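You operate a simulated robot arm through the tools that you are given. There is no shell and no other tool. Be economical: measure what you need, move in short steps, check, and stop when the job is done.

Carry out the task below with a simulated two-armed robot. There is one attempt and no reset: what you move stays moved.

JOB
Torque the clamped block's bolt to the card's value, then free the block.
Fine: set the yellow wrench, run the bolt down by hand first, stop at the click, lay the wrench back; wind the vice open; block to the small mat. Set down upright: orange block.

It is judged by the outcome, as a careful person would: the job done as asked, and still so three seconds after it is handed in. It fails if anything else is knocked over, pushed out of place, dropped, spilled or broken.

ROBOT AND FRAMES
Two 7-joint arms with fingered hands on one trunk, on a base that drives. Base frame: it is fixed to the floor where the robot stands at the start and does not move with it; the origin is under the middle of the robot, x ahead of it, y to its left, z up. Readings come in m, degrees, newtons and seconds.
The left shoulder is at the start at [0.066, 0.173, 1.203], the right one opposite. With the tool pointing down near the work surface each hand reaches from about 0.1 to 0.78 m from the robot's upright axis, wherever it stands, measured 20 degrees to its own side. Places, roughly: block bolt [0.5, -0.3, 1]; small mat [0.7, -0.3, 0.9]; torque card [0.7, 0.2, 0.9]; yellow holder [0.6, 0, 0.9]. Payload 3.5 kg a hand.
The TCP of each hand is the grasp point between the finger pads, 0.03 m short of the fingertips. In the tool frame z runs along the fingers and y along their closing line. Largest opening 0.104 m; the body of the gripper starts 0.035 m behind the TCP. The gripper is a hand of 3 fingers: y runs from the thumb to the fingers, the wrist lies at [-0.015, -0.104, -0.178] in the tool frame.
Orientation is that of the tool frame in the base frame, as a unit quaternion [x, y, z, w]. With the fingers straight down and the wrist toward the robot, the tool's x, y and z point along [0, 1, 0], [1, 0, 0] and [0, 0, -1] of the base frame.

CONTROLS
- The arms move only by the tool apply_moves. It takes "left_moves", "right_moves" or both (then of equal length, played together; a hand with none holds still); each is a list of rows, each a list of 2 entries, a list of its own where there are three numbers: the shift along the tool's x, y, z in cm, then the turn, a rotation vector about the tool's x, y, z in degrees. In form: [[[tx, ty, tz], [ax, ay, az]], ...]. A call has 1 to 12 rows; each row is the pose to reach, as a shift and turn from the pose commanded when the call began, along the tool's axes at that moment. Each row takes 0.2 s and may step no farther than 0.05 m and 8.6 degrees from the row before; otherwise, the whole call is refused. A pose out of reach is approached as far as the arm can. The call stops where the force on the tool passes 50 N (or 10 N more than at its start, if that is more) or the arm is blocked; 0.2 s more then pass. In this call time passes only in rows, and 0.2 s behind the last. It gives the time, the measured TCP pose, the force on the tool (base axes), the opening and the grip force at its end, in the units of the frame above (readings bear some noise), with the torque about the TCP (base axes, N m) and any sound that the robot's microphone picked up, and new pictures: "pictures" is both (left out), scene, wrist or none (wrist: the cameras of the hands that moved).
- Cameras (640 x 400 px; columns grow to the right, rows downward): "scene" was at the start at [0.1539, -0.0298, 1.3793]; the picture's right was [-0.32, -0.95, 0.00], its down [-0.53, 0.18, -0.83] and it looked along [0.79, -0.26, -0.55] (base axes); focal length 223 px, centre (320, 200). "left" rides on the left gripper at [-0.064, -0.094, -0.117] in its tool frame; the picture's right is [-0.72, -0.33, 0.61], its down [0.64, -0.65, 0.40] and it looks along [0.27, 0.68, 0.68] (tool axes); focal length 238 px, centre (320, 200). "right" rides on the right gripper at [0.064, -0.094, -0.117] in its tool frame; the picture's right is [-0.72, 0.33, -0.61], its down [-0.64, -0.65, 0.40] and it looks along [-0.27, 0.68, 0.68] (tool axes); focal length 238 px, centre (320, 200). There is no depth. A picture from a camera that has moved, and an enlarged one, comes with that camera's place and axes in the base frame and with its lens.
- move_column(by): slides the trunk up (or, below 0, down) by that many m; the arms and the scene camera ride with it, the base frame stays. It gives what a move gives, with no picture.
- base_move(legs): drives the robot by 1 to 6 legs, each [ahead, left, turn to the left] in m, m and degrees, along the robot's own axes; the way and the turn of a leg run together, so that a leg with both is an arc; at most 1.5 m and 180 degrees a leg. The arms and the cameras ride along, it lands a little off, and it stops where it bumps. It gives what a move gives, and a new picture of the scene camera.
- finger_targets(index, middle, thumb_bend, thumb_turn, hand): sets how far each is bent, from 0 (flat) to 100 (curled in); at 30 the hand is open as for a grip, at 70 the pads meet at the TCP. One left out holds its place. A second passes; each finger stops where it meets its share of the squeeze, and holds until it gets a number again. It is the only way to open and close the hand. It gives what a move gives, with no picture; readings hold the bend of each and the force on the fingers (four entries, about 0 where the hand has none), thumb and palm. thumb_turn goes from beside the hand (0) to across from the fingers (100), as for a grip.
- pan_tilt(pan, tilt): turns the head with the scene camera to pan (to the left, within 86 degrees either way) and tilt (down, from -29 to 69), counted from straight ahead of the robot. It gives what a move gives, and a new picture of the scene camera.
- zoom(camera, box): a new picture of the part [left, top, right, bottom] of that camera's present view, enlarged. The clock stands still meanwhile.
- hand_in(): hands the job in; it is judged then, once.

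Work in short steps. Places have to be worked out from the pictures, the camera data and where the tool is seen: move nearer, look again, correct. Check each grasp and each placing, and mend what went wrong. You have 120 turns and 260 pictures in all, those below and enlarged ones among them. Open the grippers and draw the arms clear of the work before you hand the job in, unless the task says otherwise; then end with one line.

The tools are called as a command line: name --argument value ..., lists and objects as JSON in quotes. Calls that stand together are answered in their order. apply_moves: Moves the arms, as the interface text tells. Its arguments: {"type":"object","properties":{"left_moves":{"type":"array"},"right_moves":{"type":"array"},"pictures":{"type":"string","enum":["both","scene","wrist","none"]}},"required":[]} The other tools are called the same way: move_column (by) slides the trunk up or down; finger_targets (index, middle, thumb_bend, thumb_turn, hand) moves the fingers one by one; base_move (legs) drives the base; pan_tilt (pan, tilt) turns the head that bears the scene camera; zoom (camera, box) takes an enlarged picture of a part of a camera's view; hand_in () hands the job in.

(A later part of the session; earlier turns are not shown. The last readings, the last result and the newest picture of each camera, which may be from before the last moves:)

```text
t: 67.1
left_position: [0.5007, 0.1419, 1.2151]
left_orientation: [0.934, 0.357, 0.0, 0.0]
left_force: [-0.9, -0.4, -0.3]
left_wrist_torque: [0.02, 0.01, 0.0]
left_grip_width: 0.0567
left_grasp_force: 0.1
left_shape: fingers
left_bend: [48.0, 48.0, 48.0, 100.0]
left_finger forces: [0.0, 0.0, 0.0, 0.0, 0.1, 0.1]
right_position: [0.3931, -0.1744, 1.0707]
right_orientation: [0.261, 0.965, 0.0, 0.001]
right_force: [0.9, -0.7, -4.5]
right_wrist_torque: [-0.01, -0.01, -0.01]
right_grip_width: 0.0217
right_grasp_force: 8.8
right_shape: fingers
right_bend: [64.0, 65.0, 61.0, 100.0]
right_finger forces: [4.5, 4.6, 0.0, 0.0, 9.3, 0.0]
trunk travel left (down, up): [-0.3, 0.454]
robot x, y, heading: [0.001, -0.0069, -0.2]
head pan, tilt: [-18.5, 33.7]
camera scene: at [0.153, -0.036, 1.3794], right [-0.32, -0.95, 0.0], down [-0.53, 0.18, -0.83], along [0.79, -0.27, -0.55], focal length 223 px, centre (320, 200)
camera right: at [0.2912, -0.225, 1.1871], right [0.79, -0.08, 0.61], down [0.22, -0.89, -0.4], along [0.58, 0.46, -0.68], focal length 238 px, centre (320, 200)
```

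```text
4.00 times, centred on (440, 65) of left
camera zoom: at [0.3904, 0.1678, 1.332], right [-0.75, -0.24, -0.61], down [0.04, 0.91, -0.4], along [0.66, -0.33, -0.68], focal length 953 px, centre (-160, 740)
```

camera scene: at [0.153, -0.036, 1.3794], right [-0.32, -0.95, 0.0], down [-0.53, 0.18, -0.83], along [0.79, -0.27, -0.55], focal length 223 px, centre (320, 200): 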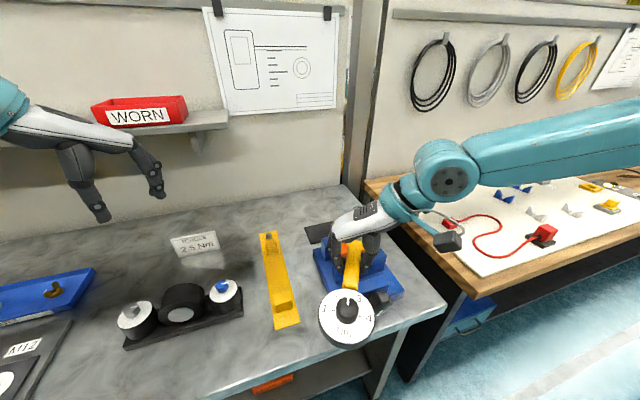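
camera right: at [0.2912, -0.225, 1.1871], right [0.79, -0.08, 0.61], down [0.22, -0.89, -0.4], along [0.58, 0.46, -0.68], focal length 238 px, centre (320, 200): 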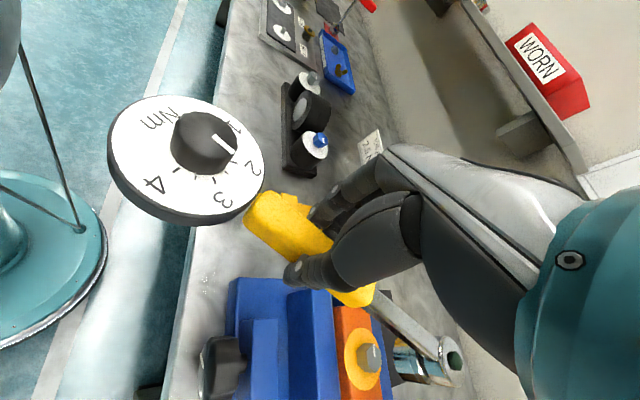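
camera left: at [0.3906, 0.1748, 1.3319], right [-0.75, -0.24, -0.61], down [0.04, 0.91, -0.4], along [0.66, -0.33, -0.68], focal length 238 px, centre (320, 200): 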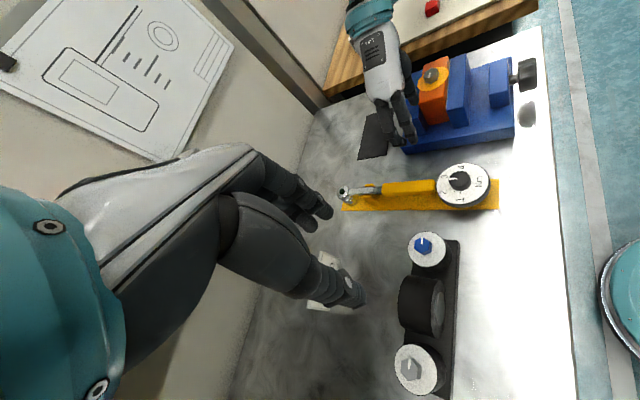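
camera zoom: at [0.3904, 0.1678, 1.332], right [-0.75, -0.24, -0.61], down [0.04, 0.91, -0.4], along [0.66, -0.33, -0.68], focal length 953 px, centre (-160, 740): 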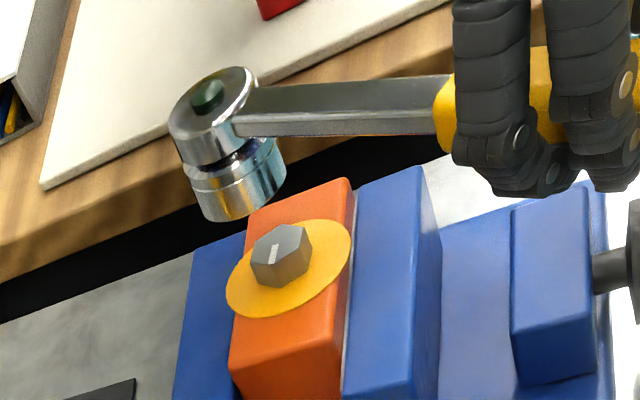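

Left view says the socket must shift ≈4.5 mm toward −x; gap to bolt top ≈3.5 cm. I shift and lower 2.8 cm, then recheck in both views.

apply_moves --right_moves '[[[0.42, -0.16, 1], [0, 0, 0]], [[0.42, -0.16, 2], [0, 0, 0]], [[0.42, -0.16, 2.8], [0, 0, 0]]]' --pictures "none"

zoom --camera "left" --box '[380, 15, 500, 115]'

zoom --camera "right" --box '[320, 270, 500, 400]'

```text
t: 67.9
left_position: [0.5014, 0.1404, 1.2155]
left_orientation: [0.934, 0.357, 0.0, 0.0]
left_force: [0.0, -0.7, 0.0]
left_wrist_torque: [-0.02, 0.02, 0.0]
left_grip_width: 0.0569
left_grasp_force: 0.1
left_shape: fingers
left_bend: [48.0, 48.0, 48.0, 100.0]
left_finger forces: [0.0, 0.0, 0.0, 0.0, 0.1, 0.0]
right_position: [0.3887, -0.1752, 1.0409]
right_orientation: [0.262, 0.965, 0.001, -0.001]
right_force: [0.2, 0.0, -4.2]
right_wrist_torque: [0.01, 0.01, 0.03]
right_grip_width: 0.0218
right_grasp_force: 9.4
right_shape: fingers
right_bend: [64.0, 65.0, 61.0, 100.0]
right_finger forces: [4.5, 4.7, 0.1, 0.1, 9.2, 0.0]
trunk travel left (down, up): [-0.3, 0.454]
robot x, y, heading: [0.0027, -0.005, -0.1]
head pan, tilt: [-18.5, 33.7]
```

```text
4.00 times, centred on (440, 65) of left
camera zoom: at [0.3911, 0.1673, 1.3317], right [-0.75, -0.24, -0.61], down [0.04, 0.91, -0.4], along [0.66, -0.33, -0.68], focal length 953 px, centre (-160, 740)
```

zoom: 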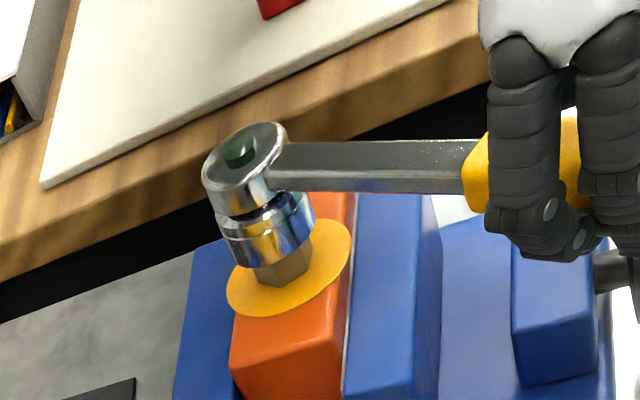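

```text
3.08 times, centred on (410, 335) of right
camera zoom: at [0.2871, -0.224, 1.1578], right [0.79, -0.08, 0.61], down [0.22, -0.89, -0.41], along [0.58, 0.46, -0.68], focal length 733 px, centre (43, -215)
```

zoom: 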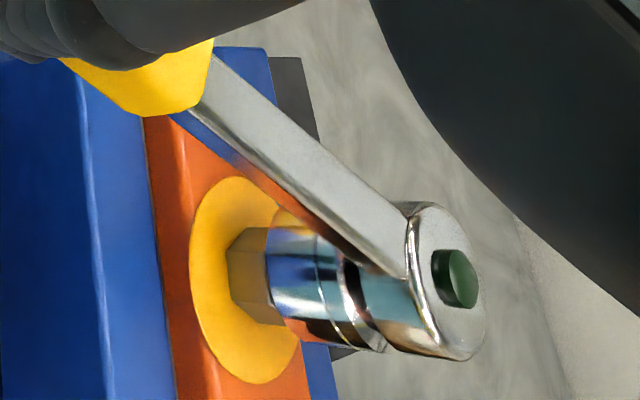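

Nearly aligned in both views (≈1–1.5 mm off in y). I nudge and lower onto the hex, watching force.

apply_moves --right_moves '[[[-0.06, -0.12, 0.6], [0, 0, 0]], [[-0.06, -0.12, 1.2], [0, 0, 0]], [[-0.06, -0.12, 1.8], [0, 0, 0]]]' --pictures "none"

zoom --camera "left" --box '[380, 15, 500, 115]'

zoom --camera "right" --box '[320, 270, 500, 400]'

```text
t: 68.7
left_position: [0.5006, 0.1419, 1.2149]
left_orientation: [0.934, 0.357, 0.0, 0.0]
left_force: [1.2, -0.3, -1.3]
left_wrist_torque: [0.02, 0.03, 0.02]
left_grip_width: 0.0566
left_grasp_force: 0.2
left_shape: fingers
left_bend: [48.0, 48.0, 48.0, 100.0]
left_finger forces: [0.0, 0.0, 0.1, 0.0, 0.1, 0.0]
right_position: [0.3887, -0.1748, 1.025]
right_orientation: [0.261, 0.965, 0.001, 0.0]
right_force: [-2.1, 0.5, 2.9]
right_wrist_torque: [0.0, 0.08, 0.0]
right_grip_width: 0.0218
right_grasp_force: 9.7
right_shape: fingers
right_bend: [64.0, 66.0, 61.0, 100.0]
right_finger forces: [4.7, 4.8, 0.1, 0.1, 10.2, 0.0]
trunk travel left (down, up): [-0.3, 0.454]
robot x, y, heading: [0.001, -0.0106, -0.4]
head pan, tilt: [-18.5, 33.7]
```

```text
4.00 times, centred on (440, 65) of left
camera zoom: at [0.3903, 0.1677, 1.3321], right [-0.75, -0.24, -0.61], down [0.04, 0.91, -0.4], along [0.66, -0.33, -0.68], focal length 953 px, centre (-160, 740)
```

zoom: 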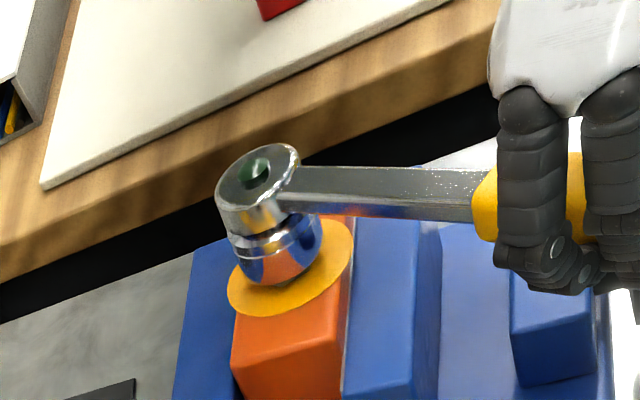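

```text
3.08 times, centred on (410, 335) of right
camera zoom: at [0.2861, -0.2253, 1.1402], right [0.78, -0.08, 0.61], down [0.22, -0.89, -0.41], along [0.58, 0.46, -0.68], focal length 733 px, centre (43, -215)
```

zoom: 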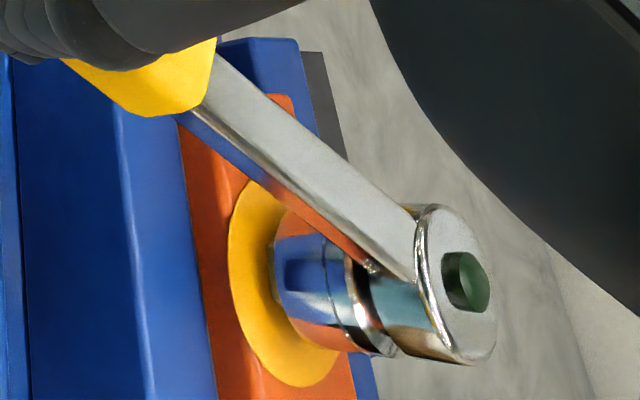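

Contact force 7 N with the socket over the head. I press a few mm more to see if it's seated.

apply_moves --right_moves '[[[0, 0, 0.3], [0, 0, 0]], [[0, 0, 0.5], [0, 0, 0]]]' --pictures "none"

zoom --camera "left" --box '[400, 35, 480, 100]'

zoom --camera "right" --box '[320, 270, 500, 400]'

```text
t: 69.3
left_position: [0.4989, 0.1419, 1.2155]
left_orientation: [0.934, 0.357, 0.0, 0.001]
left_force: [1.3, -0.4, 0.4]
left_wrist_torque: [-0.02, -0.03, 0.01]
left_grip_width: 0.0565
left_grasp_force: 0.0
left_shape: fingers
left_bend: [48.0, 48.0, 48.0, 100.0]
left_finger forces: [0.0, 0.0, 0.0, 0.0, 0.0, 0.1]
right_position: [0.3871, -0.1743, 1.0194]
right_orientation: [0.261, 0.965, 0.003, 0.001]
right_force: [-6.4, 1.9, 13.2]
right_wrist_torque: [-0.05, 0.13, 0.04]
right_grip_width: 0.0218
right_grasp_force: 10.5
right_shape: fingers
right_bend: [65.0, 66.0, 61.0, 100.0]
right_finger forces: [4.7, 5.5, 0.0, 0.0, 11.6, 0.0]
trunk travel left (down, up): [-0.3, 0.454]
robot x, y, heading: [0.0002, -0.0025, 0.0]
head pan, tilt: [-18.5, 33.7]
```

```text
6.15 times, centred on (440, 68) of left
camera zoom: at [0.3893, 0.168, 1.3324], right [-0.75, -0.24, -0.61], down [0.04, 0.91, -0.4], along [0.66, -0.33, -0.68], focal length 1467 px, centre (-418, 1015)
```

zoom: 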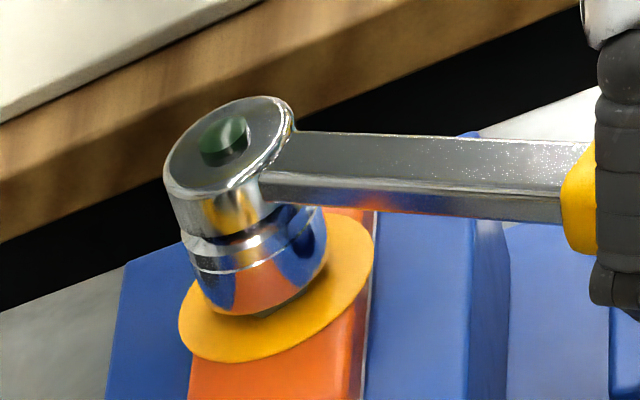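

```text
3.08 times, centred on (410, 335) of right
camera zoom: at [0.2853, -0.2245, 1.1363], right [0.78, -0.08, 0.61], down [0.23, -0.89, -0.41], along [0.58, 0.46, -0.68], focal length 733 px, centre (43, -215)
```

zoom: 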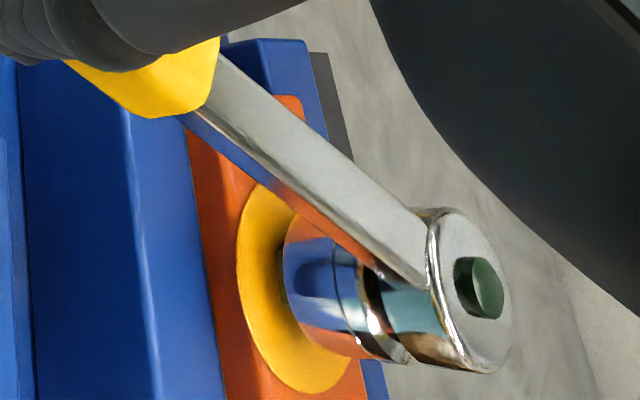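

The socket has swallowed the hex (only a sliver visible). I relax the downward press slightly and swing 8° clockwise around the bolt axis, watching force.

apply_moves --right_moves '[[[0, 0, -0.3], [0, 0, 0]], [[-0.09, 1.17, -0.3], [0, 0, 4]], [[-0.27, 2.33, -0.3], [0, 0, 8]]]' --pictures "none"

zoom --camera "left" --box '[400, 35, 480, 100]'

```text
t: 70.1
left_position: [0.4996, 0.1408, 1.2153]
left_orientation: [0.934, 0.358, 0.0, 0.0]
left_force: [0.0, 0.1, 0.6]
left_wrist_torque: [-0.01, 0.02, -0.03]
left_grip_width: 0.0567
left_grasp_force: 0.0
left_shape: fingers
left_bend: [48.0, 48.0, 48.0, 100.0]
left_finger forces: [0.1, 0.0, 0.0, 0.1, 0.1, 0.0]
right_position: [0.4027, -0.1585, 1.0223]
right_orientation: [0.328, 0.945, 0.001, 0.001]
right_force: [-7.6, 2.4, 5.6]
right_wrist_torque: [0.05, 0.25, 0.02]
right_grip_width: 0.0217
right_grasp_force: 10.0
right_shape: fingers
right_bend: [65.0, 66.0, 61.0, 100.0]
right_finger forces: [3.9, 4.6, 0.0, 0.0, 11.6, 0.0]
trunk travel left (down, up): [-0.3, 0.454]
robot x, y, heading: [0.0032, -0.006, -0.1]
head pan, tilt: [-18.5, 33.7]
```

```text
6.15 times, centred on (440, 68) of left
camera zoom: at [0.3895, 0.1679, 1.3322], right [-0.75, -0.24, -0.61], down [0.04, 0.91, -0.4], along [0.66, -0.33, -0.68], focal length 1467 px, centre (-418, 1015)
```

zoom: 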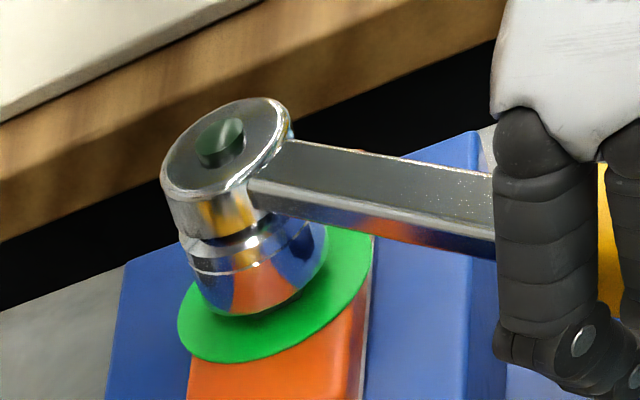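

The disc is green, though no click was reported. I read again without moving.

apply_moves --right_moves '[[[0, 0, 0], [0, 0, 0]]]' --pictures "none"

zoom --camera "right" --box '[280, 230, 500, 400]'

```text
t: 70.5
left_position: [0.4997, 0.1413, 1.2158]
left_orientation: [0.934, 0.357, 0.0, 0.001]
left_force: [-0.1, 0.1, -0.6]
left_wrist_torque: [0.0, -0.01, 0.0]
left_grip_width: 0.0567
left_grasp_force: 0.1
left_shape: fingers
left_bend: [48.0, 48.0, 48.0, 100.0]
left_finger forces: [0.0, 0.0, 0.0, 0.1, 0.1, 0.0]
right_position: [0.4017, -0.1574, 1.0217]
right_orientation: [0.328, 0.945, 0.001, 0.0]
right_force: [-8.4, 3.5, 5.9]
right_wrist_torque: [0.0, 0.2, -0.01]
right_grip_width: 0.0219
right_grasp_force: 10.2
right_shape: fingers
right_bend: [65.0, 66.0, 61.0, 100.0]
right_finger forces: [4.1, 4.6, 0.0, 0.1, 11.5, 0.0]
trunk travel left (down, up): [-0.3, 0.454]
robot x, y, heading: [-0.0037, -0.0091, -0.4]
head pan, tilt: [-18.5, 33.7]
```

```text
2.35 times, centred on (390, 315) of right
camera zoom: at [0.2943, -0.1927, 1.1388], right [0.77, -0.19, 0.61], down [0.1, -0.91, -0.4], along [0.63, 0.37, -0.68], focal length 561 px, centre (155, -71)
```

zoom: 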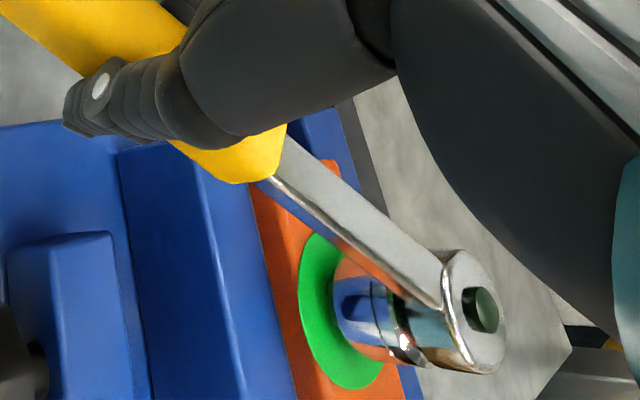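

Measured torque on the wrench is only about 0.4–0.5 Nm and no click has sounded, so I continue in 2° steps.

apply_moves --right_moves '[[[-0.01, 0.29, 0], [0, 0, 1]], [[-0.03, 0.58, 0], [0, 0, 2]]]' --pictures "none"

zoom --camera "left" --box '[400, 35, 480, 100]'

```text
t: 71.1
left_position: [0.4989, 0.1412, 1.2152]
left_orientation: [0.934, 0.357, 0.0, 0.0]
left_force: [1.2, -0.9, -0.1]
left_wrist_torque: [0.0, -0.03, 0.0]
left_grip_width: 0.0567
left_grasp_force: 0.1
left_shape: fingers
left_bend: [48.0, 48.0, 48.0, 100.0]
left_finger forces: [0.0, 0.1, 0.0, 0.1, 0.0, 0.0]
right_position: [0.4057, -0.1519, 1.0236]
right_orientation: [0.345, 0.939, 0.0, 0.0]
right_force: [-6.0, -0.5, 5.5]
right_wrist_torque: [-0.05, 0.2, 0.05]
right_grip_width: 0.0216
right_grasp_force: 10.6
right_shape: fingers
right_bend: [65.0, 66.0, 61.0, 100.0]
right_finger forces: [3.7, 4.1, 0.1, 0.0, 12.0, 0.1]
trunk travel left (down, up): [-0.3, 0.454]
robot x, y, heading: [0.0015, -0.0055, -0.2]
head pan, tilt: [-18.5, 33.7]
```

```text
6.15 times, centred on (440, 68) of left
camera zoom: at [0.3899, 0.1674, 1.3322], right [-0.75, -0.24, -0.61], down [0.04, 0.91, -0.4], along [0.66, -0.33, -0.68], focal length 1467 px, centre (-418, 1015)
```

zoom: 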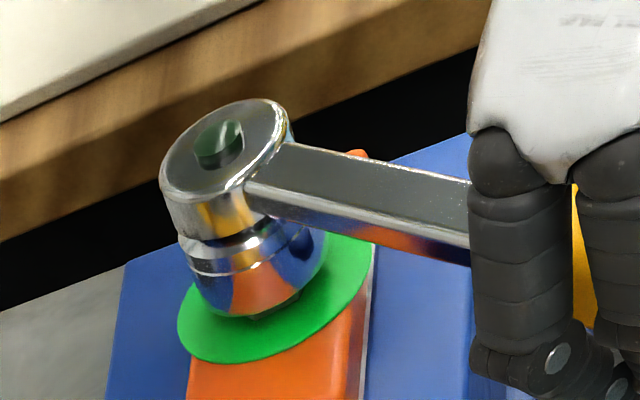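

Torque rises smoothly (≈0.74 Nm, ~0.14 Nm/°). I continue 4° in 1° rows.

apply_moves --right_moves '[[[-0.01, 0.29, 0], [0, 0, 1]], [[-0.03, 0.58, 0], [0, 0, 2]], [[-0.05, 0.87, 0], [0, 0, 3]], [[-0.07, 1.16, 0], [0, 0, 4]]]' --pictures "none"

zoom --camera "left" --box '[400, 35, 480, 100]'

```text
t: 72.1
left_position: [0.5001, 0.1414, 1.215]
left_orientation: [0.934, 0.357, 0.0, 0.0]
left_force: [-0.6, -0.1, -0.3]
left_wrist_torque: [0.01, 0.01, -0.02]
left_grip_width: 0.0569
left_grasp_force: 0.1
left_shape: fingers
left_bend: [48.0, 48.0, 48.0, 100.0]
left_finger forces: [0.0, 0.0, 0.1, 0.0, 0.0, 0.1]
right_position: [0.4131, -0.1437, 1.0239]
right_orientation: [0.377, 0.926, 0.001, -0.001]
right_force: [-6.1, -0.5, 5.6]
right_wrist_torque: [-0.09, 0.23, 0.02]
right_grip_width: 0.0221
right_grasp_force: 9.8
right_shape: fingers
right_bend: [65.0, 66.0, 61.0, 100.0]
right_finger forces: [3.4, 3.9, 0.1, 0.1, 12.6, 0.0]
trunk travel left (down, up): [-0.3, 0.454]
robot x, y, heading: [0.0013, -0.0056, -0.3]
head pan, tilt: [-18.5, 33.7]
```

```text
6.15 times, centred on (440, 68) of left
camera zoom: at [0.3896, 0.1675, 1.3323], right [-0.75, -0.24, -0.61], down [0.04, 0.91, -0.4], along [0.66, -0.33, -0.68], focal length 1467 px, centre (-418, 1015)
```

zoom: 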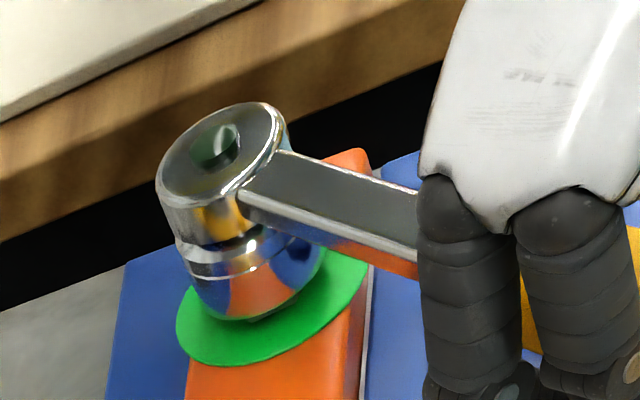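

I check the block hasn't shifted before continuing.

zoom --camera "left" --box '[380, 15, 540, 165]'

zoom --camera "scene" --box '[290, 190, 430, 310]'

```text
2.67 times, centred on (460, 90) of left
camera zoom: at [0.3896, 0.1675, 1.3323], right [-0.75, -0.24, -0.61], down [0.04, 0.91, -0.4], along [0.66, -0.33, -0.68], focal length 636 px, centre (-53, 493)
```

zoom: 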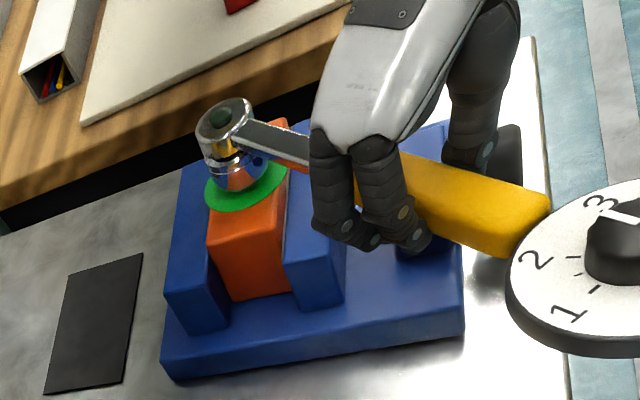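

```text
3.33 times, centred on (360, 250) of scene
camera zoom: at [0.1521, -0.0363, 1.3795], right [-0.32, -0.95, 0.0], down [-0.52, 0.18, -0.83], along [0.79, -0.27, -0.55], focal length 744 px, centre (187, 33)
```

zoom: 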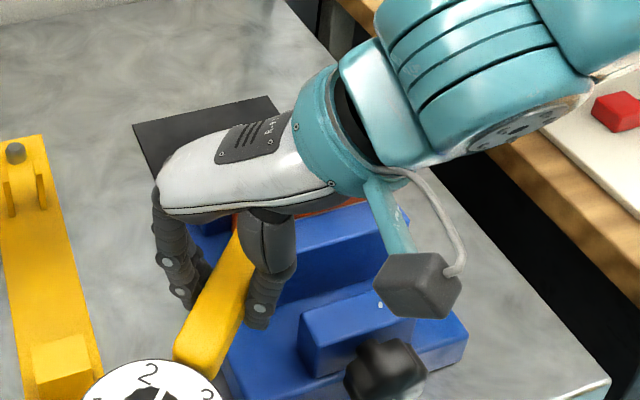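

Block sits fine in the jaws. Continue 4° more.

apply_moves --right_moves '[[[-0.01, 0.29, 0], [0, 0, 1]], [[-0.03, 0.58, 0], [0, 0, 2]], [[-0.05, 0.87, 0], [0, 0, 3]], [[-0.07, 1.16, 0], [0, 0, 4]]]' --pictures "none"

```text
t: 73.1
left_position: [0.4999, 0.1424, 1.2164]
left_orientation: [0.934, 0.357, 0.001, 0.001]
left_force: [0.4, -0.7, -0.2]
left_wrist_torque: [0.0, -0.02, -0.03]
left_grip_width: 0.0568
left_grasp_force: 0.1
left_shape: fingers
left_bend: [48.0, 48.0, 48.0, 100.0]
left_finger forces: [0.0, 0.1, 0.1, 0.0, 0.0, 0.0]
right_position: [0.4237, -0.1355, 1.0233]
right_orientation: [0.41, 0.912, 0.0, 0.0]
right_force: [-8.1, 0.4, 9.0]
right_wrist_torque: [-0.14, 0.34, 0.03]
right_grip_width: 0.0215
right_grasp_force: 10.0
right_shape: fingers
right_bend: [66.0, 66.0, 61.0, 100.0]
right_finger forces: [3.2, 3.8, 0.1, 0.1, 12.9, 0.0]
trunk travel left (down, up): [-0.3, 0.454]
robot x, y, heading: [-0.0028, -0.0053, -0.1]
head pan, tilt: [-18.5, 33.7]
```

Torque ≈1.0 Nm, no click yet. Continue 5°, easing the radial and downward push slightly.

apply_moves --right_moves '[[[0.08, 0.29, -0.1], [0, 0, 1]], [[0.07, 0.58, -0.15], [0, 0, 2]], [[0.05, 0.87, -0.15], [0, 0, 3]], [[0.03, 1.16, -0.15], [0, 0, 4]], [[0, 1.45, -0.15], [0, 0, 5]]]' --pictures "none"

zoom --camera "left" --box '[400, 35, 480, 100]'

```text
t: 74.3
left_position: [0.4989, 0.142, 1.215]
left_orientation: [0.934, 0.358, 0.0, 0.0]
left_force: [0.8, 0.1, 0.6]
left_wrist_torque: [-0.02, -0.02, 0.03]
left_grip_width: 0.0565
left_grasp_force: 0.1
left_shape: fingers
left_bend: [48.0, 48.0, 48.0, 100.0]
left_finger forces: [0.1, 0.0, 0.1, 0.0, 0.1, 0.0]
right_position: [0.4339, -0.1271, 1.0247]
right_orientation: [0.449, 0.894, 0.001, -0.001]
right_force: [-8.9, -1.0, -0.8]
right_wrist_torque: [-0.07, 0.28, -0.02]
right_grip_width: 0.022
right_grasp_force: 8.8
right_shape: fingers
right_bend: [66.0, 67.0, 60.0, 100.0]
right_finger forces: [2.4, 2.5, 0.1, 0.0, 12.5, 0.0]
trunk travel left (down, up): [-0.3, 0.454]
robot x, y, heading: [-0.0012, -0.0069, -0.3]
head pan, tilt: [-18.5, 33.7]
```

```text
6.15 times, centred on (440, 68) of left
camera zoom: at [0.39, 0.1673, 1.3321], right [-0.75, -0.24, -0.61], down [0.04, 0.91, -0.4], along [0.66, -0.33, -0.68], focal length 1467 px, centre (-418, 1015)
```

zoom: 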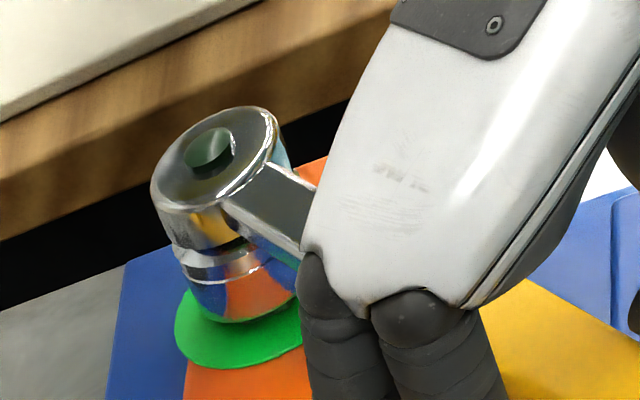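

≈1.3 Nm and rising. Continue 6°.

apply_moves --right_moves '[[[-0.01, 0.29, 0], [0, 0, 1]], [[-0.03, 0.58, 0], [0, 0, 2]], [[-0.05, 0.87, 0], [0, 0, 3]], [[-0.07, 1.17, 0], [0, 0, 4]], [[-0.1, 1.46, 0], [0, 0, 5]], [[-0.14, 1.75, 0], [0, 0, 6]]]' --pictures "wrist"

```text
t: 75.7
left_position: [0.5013, 0.1405, 1.2159]
left_orientation: [0.934, 0.357, 0.0, 0.0]
left_force: [-0.4, 0.5, 0.1]
left_wrist_torque: [-0.01, 0.0, -0.01]
left_grip_width: 0.0568
left_grasp_force: 0.1
left_shape: fingers
left_bend: [48.0, 48.0, 48.0, 100.0]
left_finger forces: [0.1, 0.0, 0.0, 0.1, 0.1, 0.1]
right_position: [0.4486, -0.1173, 1.0234]
right_orientation: [0.495, 0.869, 0.001, -0.001]
right_force: [-8.2, -4.6, -1.9]
right_wrist_torque: [-0.1, 0.23, 0.01]
right_grip_width: 0.0223
right_grasp_force: 8.3
right_shape: fingers
right_bend: [67.0, 67.0, 60.0, 100.0]
right_finger forces: [1.9, 2.0, 0.0, 0.0, 13.2, 0.1]
trunk travel left (down, up): [-0.3, 0.454]
robot x, y, heading: [-0.0016, -0.0089, -0.2]
head pan, tilt: [-18.5, 33.7]
camera right: at [0.335, -0.1113, 1.1403], right [0.65, -0.45, 0.61], down [-0.24, -0.88, -0.4], along [0.72, 0.12, -0.68], focal length 238 px, centre (320, 200)
```

right: 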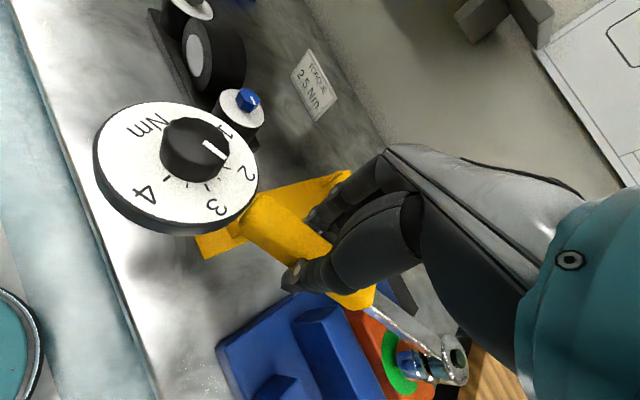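

≈1.6 Nm. Continue 7°.

apply_moves --right_moves '[[[-0.01, 0.29, 0], [0, 0, 1]], [[-0.03, 0.58, 0], [0, 0, 2]], [[-0.05, 0.87, 0], [0, 0, 3]], [[-0.07, 1.17, 0], [0, 0, 4]], [[-0.1, 1.46, 0], [0, 0, 5]], [[-0.14, 1.75, 0], [0, 0, 6]], [[-0.18, 2.04, 0], [0, 0, 7]]]' --pictures "none"

zoom --camera "left" --box '[380, 15, 540, 165]'

```text
t: 77.3
left_position: [0.5006, 0.1407, 1.2158]
left_orientation: [0.934, 0.356, 0.0, 0.0]
left_force: [-0.4, 0.4, 0.1]
left_wrist_torque: [0.02, 0.02, 0.0]
left_grip_width: 0.0567
left_grasp_force: 0.0
left_shape: fingers
left_bend: [48.0, 48.0, 48.0, 100.0]
left_finger forces: [0.0, 0.0, 0.0, 0.1, 0.0, 0.1]
right_position: [0.4667, -0.1076, 1.0241]
right_orientation: [0.546, 0.837, 0.0, -0.001]
right_force: [-10.3, -2.6, -4.0]
right_wrist_torque: [-0.02, 0.26, -0.01]
right_grip_width: 0.0224
right_grasp_force: 8.4
right_shape: fingers
right_bend: [68.0, 68.0, 59.0, 100.0]
right_finger forces: [1.4, 1.4, 0.0, 0.0, 14.1, 0.0]
trunk travel left (down, up): [-0.3, 0.454]
robot x, y, heading: [0.0023, -0.0055, -0.3]
head pan, tilt: [-18.5, 33.7]
```

```text
2.67 times, centred on (460, 90) of left
camera zoom: at [0.3898, 0.1669, 1.3322], right [-0.75, -0.24, -0.61], down [0.04, 0.91, -0.4], along [0.66, -0.33, -0.68], focal length 636 px, centre (-53, 493)
```

zoom: 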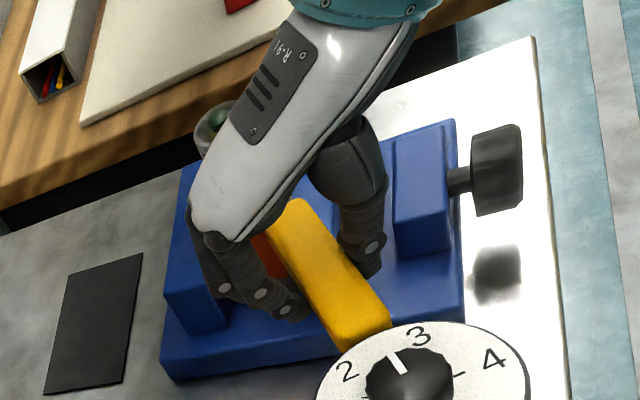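

≈1.8 Nm. Continue 7°.

apply_moves --right_moves '[[[-0.01, 0.29, 0], [0, 0, 1]], [[-0.03, 0.58, 0], [0, 0, 2]], [[-0.05, 0.87, 0], [0, 0, 3]], [[-0.07, 1.17, 0], [0, 0, 4]], [[-0.1, 1.46, 0], [0, 0, 5]], [[-0.14, 1.75, 0], [0, 0, 6]], [[-0.18, 2.04, 0], [0, 0, 7]]]' --pictures "none"

zoom --camera "right" --box '[300, 230, 520, 400]'

```text
t: 78.9
left_position: [0.499, 0.1402, 1.2158]
left_orientation: [0.934, 0.357, 0.001, 0.0]
left_force: [0.8, 1.1, -0.5]
left_wrist_torque: [-0.01, -0.02, -0.03]
left_grip_width: 0.0568
left_grasp_force: 0.1
left_shape: fingers
left_bend: [48.0, 48.0, 48.0, 100.0]
left_finger forces: [0.0, 0.1, 0.1, 0.1, 0.0, 0.0]
right_position: [0.4865, -0.1022, 1.0245]
right_orientation: [0.597, 0.803, 0.0, 0.0]
right_force: [-12.3, -3.1, -2.8]
right_wrist_torque: [-0.06, 0.25, -0.04]
right_grip_width: 0.0225
right_grasp_force: 8.2
right_shape: fingers
right_bend: [68.0, 69.0, 58.0, 100.0]
right_finger forces: [0.9, 1.0, 0.0, 0.0, 15.1, 0.0]
trunk travel left (down, up): [-0.3, 0.454]
robot x, y, heading: [-0.0013, -0.0032, -0.2]
head pan, tilt: [-18.5, 33.7]
```

```text
2.35 times, centred on (410, 315) of right
camera zoom: at [0.3787, -0.0684, 1.1399], right [0.52, -0.6, 0.61], down [-0.44, -0.8, -0.4], along [0.73, -0.06, -0.68], focal length 561 px, centre (108, -71)
```

zoom: 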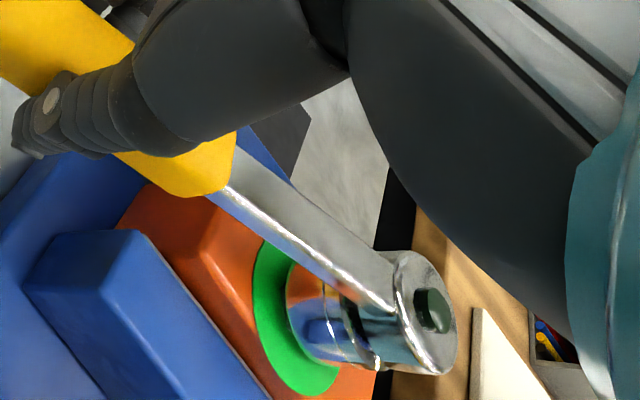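

≈2.15 Nm. Smaller approach: 4°.

apply_moves --right_moves '[[[-0.01, 0.29, 0], [0, 0, 1]], [[-0.03, 0.58, 0], [0, 0, 2]], [[-0.05, 0.87, 0], [0, 0, 3]], [[-0.07, 1.17, 0], [0, 0, 4]]]' --pictures "none"

```text
t: 79.9
left_position: [0.4998, 0.1391, 1.216]
left_orientation: [0.934, 0.357, 0.001, -0.001]
left_force: [0.5, -0.3, 0.4]
left_wrist_torque: [-0.02, 0.03, 0.01]
left_grip_width: 0.0564
left_grasp_force: 0.1
left_shape: fingers
left_bend: [48.0, 48.0, 48.0, 100.0]
left_finger forces: [0.0, 0.1, 0.0, 0.0, 0.1, 0.1]
right_position: [0.4973, -0.0992, 1.0251]
right_orientation: [0.625, 0.781, 0.001, -0.001]
right_force: [-14.0, -3.1, -6.2]
right_wrist_torque: [-0.02, 0.14, 0.01]
right_grip_width: 0.0229
right_grasp_force: 8.3
right_shape: fingers
right_bend: [69.0, 69.0, 58.0, 100.0]
right_finger forces: [0.8, 0.7, 0.0, 0.0, 15.2, 0.0]
trunk travel left (down, up): [-0.3, 0.454]
robot x, y, heading: [-0.0007, -0.004, -0.2]
head pan, tilt: [-18.5, 33.7]
```

≈2.4 Nm. Step 2°.

apply_moves --right_moves '[[[-0.01, 0.29, 0], [0, 0, 1]], [[-0.03, 0.58, 0], [0, 0, 2]]]' --pictures "none"

```text
t: 80.5
left_position: [0.4991, 0.1408, 1.2159]
left_orientation: [0.934, 0.358, 0.001, -0.001]
left_force: [-0.2, 0.0, -0.6]
left_wrist_torque: [-0.02, 0.01, 0.01]
left_grip_width: 0.0568
left_grasp_force: 0.1
left_shape: fingers
left_bend: [48.0, 48.0, 48.0, 100.0]
left_finger forces: [0.0, 0.0, 0.0, 0.1, 0.0, 0.0]
right_position: [0.503, -0.0986, 1.0255]
right_orientation: [0.639, 0.769, 0.001, -0.002]
right_force: [-14.1, -0.2, -6.3]
right_wrist_torque: [0.0, 0.17, -0.05]
right_grip_width: 0.0232
right_grasp_force: 8.4
right_shape: fingers
right_bend: [69.0, 69.0, 57.0, 100.0]
right_finger forces: [0.7, 0.6, 0.1, 0.1, 15.0, 0.0]
trunk travel left (down, up): [-0.3, 0.454]
robot x, y, heading: [-0.0002, -0.0059, -0.4]
head pan, tilt: [-18.5, 33.7]
```

≈2.35–2.4 Nm. Another 2°, with a look at the disc colour.

apply_moves --right_moves '[[[-0.01, 0.29, 0], [0, 0, 1]], [[-0.03, 0.58, 0], [0, 0, 2]]]' --pictures "none"

zoom --camera "right" --box '[300, 230, 520, 400]'

```text
t: 81.1
left_position: [0.4994, 0.1414, 1.2164]
left_orientation: [0.934, 0.357, 0.001, 0.0]
left_force: [-0.5, -0.5, -0.3]
left_wrist_torque: [0.01, 0.02, 0.02]
left_grip_width: 0.0566
left_grasp_force: 0.0
left_shape: fingers
left_bend: [48.0, 48.0, 48.0, 100.0]
left_finger forces: [0.0, 0.0, 0.0, 0.0, 0.0, 0.1]
right_position: [0.5071, -0.0997, 1.0266]
right_orientation: [0.65, 0.76, 0.002, -0.002]
right_force: [-14.6, 1.1, -4.4]
right_wrist_torque: [0.04, 0.22, -0.04]
right_grip_width: 0.0229
right_grasp_force: 8.1
right_shape: fingers
right_bend: [69.0, 69.0, 57.0, 100.0]
right_finger forces: [0.4, 0.5, 0.0, 0.0, 15.5, 0.1]
right hand out of reach, approached as far as the arm can: row 2
trunk travel left (down, up): [-0.3, 0.454]
robot x, y, heading: [-0.0016, -0.0038, -0.2]
head pan, tilt: [-18.5, 33.7]
```

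```text
2.35 times, centred on (410, 315) of right
camera zoom: at [0.4048, -0.0523, 1.1428], right [0.43, -0.66, 0.61], down [-0.55, -0.73, -0.41], along [0.72, -0.16, -0.68], focal length 561 px, centre (108, -71)
```

zoom: 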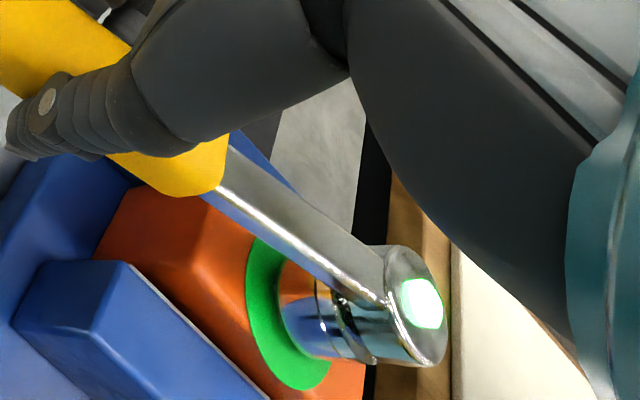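

The lamp on the wrench head lit up: set torque reached (≈2.4–2.5 Nm by force). I stop and back off to unload the wrench.

apply_moves --right_moves '[[[0, -0.29, 0], [0, 0, -1]], [[0, -0.58, 0], [0, 0, -2]], [[0, -0.87, 0], [0, 0, -3]]]' --pictures "none"

zoom --camera "right" --box '[300, 230, 520, 400]'

```text
t: 81.9
left_position: [0.5012, 0.142, 1.2158]
left_orientation: [0.934, 0.358, 0.0, -0.001]
left_force: [-0.4, -0.7, 0.0]
left_wrist_torque: [0.03, 0.03, -0.03]
left_grip_width: 0.0566
left_grasp_force: 0.1
left_shape: fingers
left_bend: [48.0, 48.0, 48.0, 100.0]
left_finger forces: [0.0, 0.1, 0.0, 0.1, 0.0, 0.0]
right_position: [0.502, -0.1021, 1.0265]
right_orientation: [0.631, 0.776, 0.002, 0.001]
right_force: [-1.2, -0.7, 2.4]
right_wrist_torque: [0.06, -0.06, -0.05]
right_grip_width: 0.0217
right_grasp_force: 9.0
right_shape: fingers
right_bend: [67.0, 67.0, 60.0, 100.0]
right_finger forces: [4.5, 4.2, 0.0, 0.2, 10.0, 0.1]
trunk travel left (down, up): [-0.3, 0.454]
robot x, y, heading: [0.0015, -0.0055, -0.3]
head pan, tilt: [-18.5, 33.7]
```

```text
2.35 times, centred on (410, 315) of right
camera zoom: at [0.3969, -0.0588, 1.1422], right [0.46, -0.64, 0.61], down [-0.51, -0.76, -0.41], along [0.73, -0.12, -0.68], focal length 561 px, centre (108, -71)
```

zoom: 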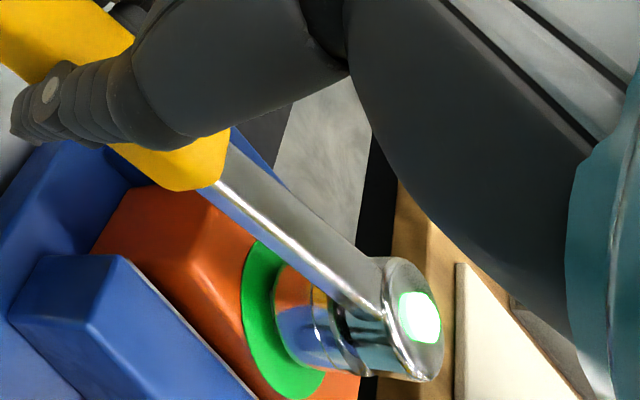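

Unloaded, lamp lit, disc green. Lift the socket straight off.

apply_moves --right_moves '[[[0, 0, -1], [0, 0, 0]], [[0, 0, -2], [0, 0, 0]], [[0, 0, -4], [0, 0, 0]], [[0, 0, -6], [0, 0, 0]]]' --pictures "both"

zoom --camera "left" --box '[380, 0, 580, 165]'

```text
t: 82.9
left_position: [0.5013, 0.1409, 1.2148]
left_orientation: [0.934, 0.358, 0.0, 0.0]
left_force: [-0.7, -0.4, -0.3]
left_wrist_torque: [0.03, 0.02, 0.0]
left_grip_width: 0.0568
left_grasp_force: 0.1
left_shape: fingers
left_bend: [48.0, 48.0, 48.0, 100.0]
left_finger forces: [0.0, 0.0, 0.0, 0.0, 0.0, 0.1]
right_position: [0.5012, -0.1012, 1.0849]
right_orientation: [0.631, 0.775, 0.0, -0.002]
right_force: [-0.6, -0.7, -7.8]
right_wrist_torque: [0.09, -0.04, 0.02]
right_grip_width: 0.0218
right_grasp_force: 8.9
right_shape: fingers
right_bend: [65.0, 66.0, 60.0, 100.0]
right_finger forces: [4.7, 3.6, 0.0, 0.0, 8.3, 0.0]
trunk travel left (down, up): [-0.3, 0.454]
robot x, y, heading: [-0.0007, -0.007, -0.1]
head pan, tilt: [-18.5, 33.7]
camera scene: at [0.1539, -0.0364, 1.3793], right [-0.32, -0.95, 0.0], down [-0.53, 0.18, -0.83], along [0.79, -0.27, -0.56], focal length 223 px, centre (320, 200)
camera right: at [0.3973, -0.0593, 1.2017], right [0.47, -0.64, 0.61], down [-0.51, -0.76, -0.4], along [0.72, -0.12, -0.68], focal length 238 px, centre (320, 200)
```

scene: 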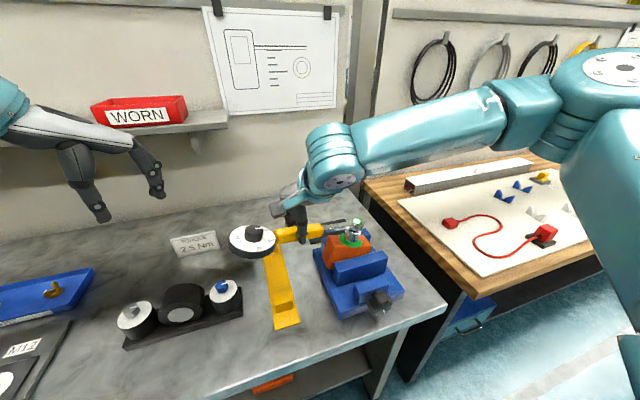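
right: 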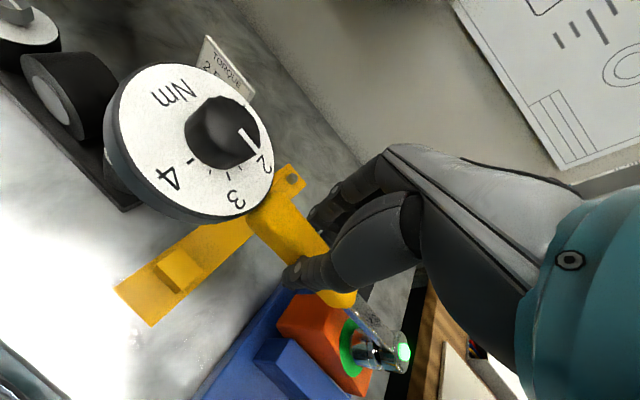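

```text
2.42 times, centred on (480, 82) of left
camera zoom: at [0.3913, 0.1674, 1.3317], right [-0.75, -0.24, -0.61], down [0.04, 0.91, -0.4], along [0.66, -0.33, -0.68], focal length 578 px, centre (-68, 485)
```

zoom: 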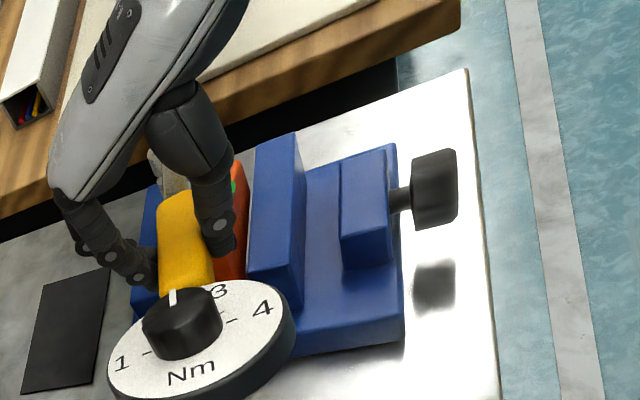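

Force −7.8 N is more than the wrench's 4.4 N — the block may be coming up with the socket. Look closely.

zoom --camera "right" --box '[200, 230, 460, 400]'

zoom --camera "scene" --box '[270, 190, 420, 320]'

```text
2.35 times, centred on (330, 315) of right
camera zoom: at [0.3973, -0.0593, 1.2017], right [0.47, -0.64, 0.61], down [-0.51, -0.76, -0.4], along [0.72, -0.12, -0.68], focal length 561 px, centre (296, -71)
```

zoom: 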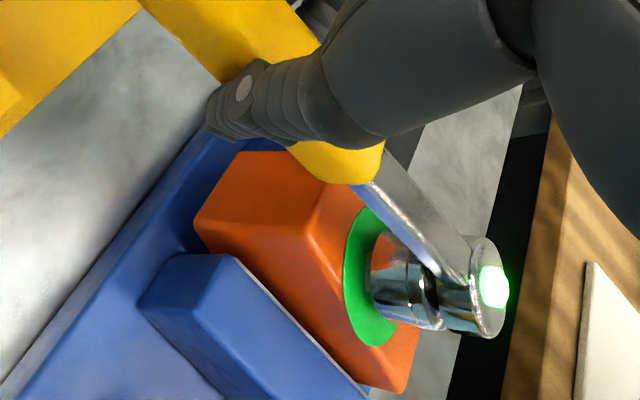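

```text
3.08 times, centred on (345, 255) of scene
camera zoom: at [0.1539, -0.0364, 1.3793], right [-0.32, -0.95, 0.0], down [-0.53, 0.18, -0.83], along [0.79, -0.27, -0.56], focal length 687 px, centre (243, 31)
```

zoom: 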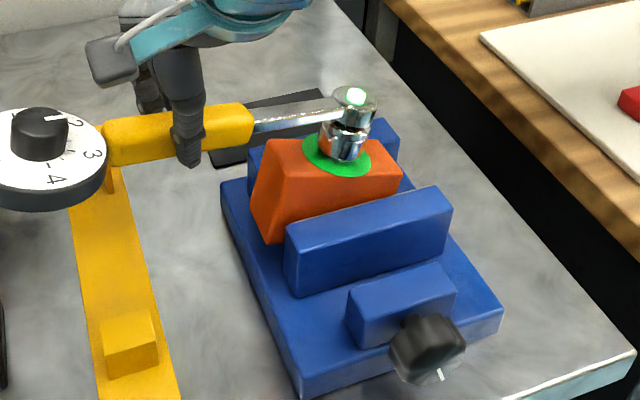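

The block rode up with the socket. I lower it straight back into the jaws slowly.

apply_moves --right_moves '[[[0, 0, 1], [0, 0, 0]], [[0, 0, 2], [0, 0, 0]], [[0, 0, 3], [0, 0, 0]], [[0, 0, 4], [0, 0, 0]], [[0, 0, 5], [0, 0, 0]], [[0, 0, 5.8], [0, 0, 0]]]' --pictures "none"

zoom --camera "scene" --box '[270, 190, 420, 320]'

zoom --camera "right" --box '[200, 230, 460, 400]'

```text
t: 84.3
left_position: [0.5003, 0.1417, 1.2143]
left_orientation: [0.934, 0.356, -0.001, 0.0]
left_force: [0.4, -0.5, 0.2]
left_wrist_torque: [0.02, 0.0, -0.02]
left_grip_width: 0.0568
left_grasp_force: 0.1
left_shape: fingers
left_bend: [48.0, 48.0, 48.0, 100.0]
left_finger forces: [0.1, 0.0, 0.1, 0.0, 0.1, 0.0]
right_position: [0.5018, -0.1013, 1.0303]
right_orientation: [0.631, 0.776, 0.001, 0.001]
right_force: [-1.3, 1.5, 0.1]
right_wrist_torque: [0.02, -0.08, -0.01]
right_grip_width: 0.022
right_grasp_force: 9.6
right_shape: fingers
right_bend: [65.0, 66.0, 60.0, 100.0]
right_finger forces: [3.7, 5.1, 0.1, 0.0, 10.5, 0.0]
trunk travel left (down, up): [-0.3, 0.454]
robot x, y, heading: [0.0002, -0.0091, -0.2]
head pan, tilt: [-18.5, 33.7]
```

```text
3.08 times, centred on (345, 255) of scene
camera zoom: at [0.1528, -0.0362, 1.3795], right [-0.32, -0.95, 0.0], down [-0.53, 0.18, -0.83], along [0.79, -0.27, -0.55], focal length 687 px, centre (243, 31)
```

zoom: 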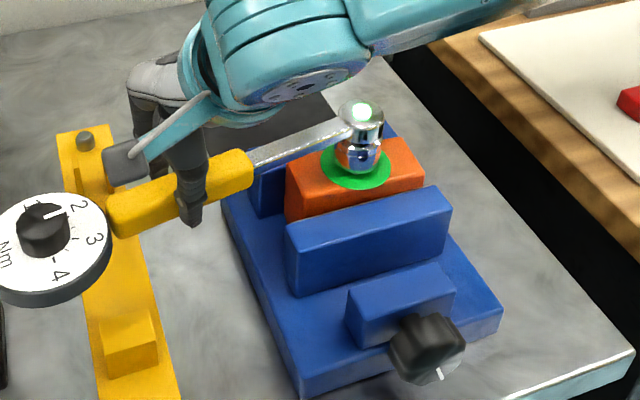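

```text
2.35 times, centred on (330, 315) of right
camera zoom: at [0.3958, -0.0593, 1.1456], right [0.46, -0.64, 0.61], down [-0.51, -0.76, -0.41], along [0.73, -0.12, -0.68], focal length 561 px, centre (296, -71)
```

zoom: 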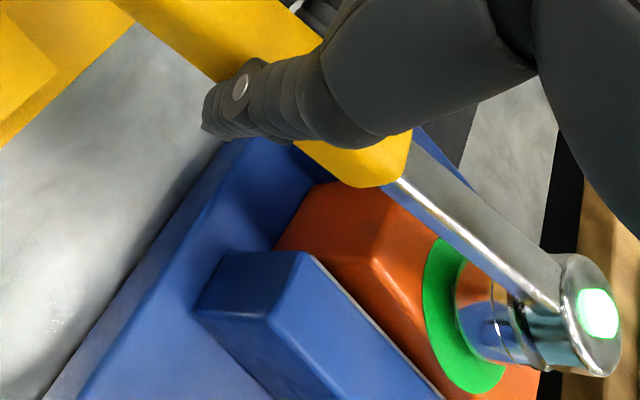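

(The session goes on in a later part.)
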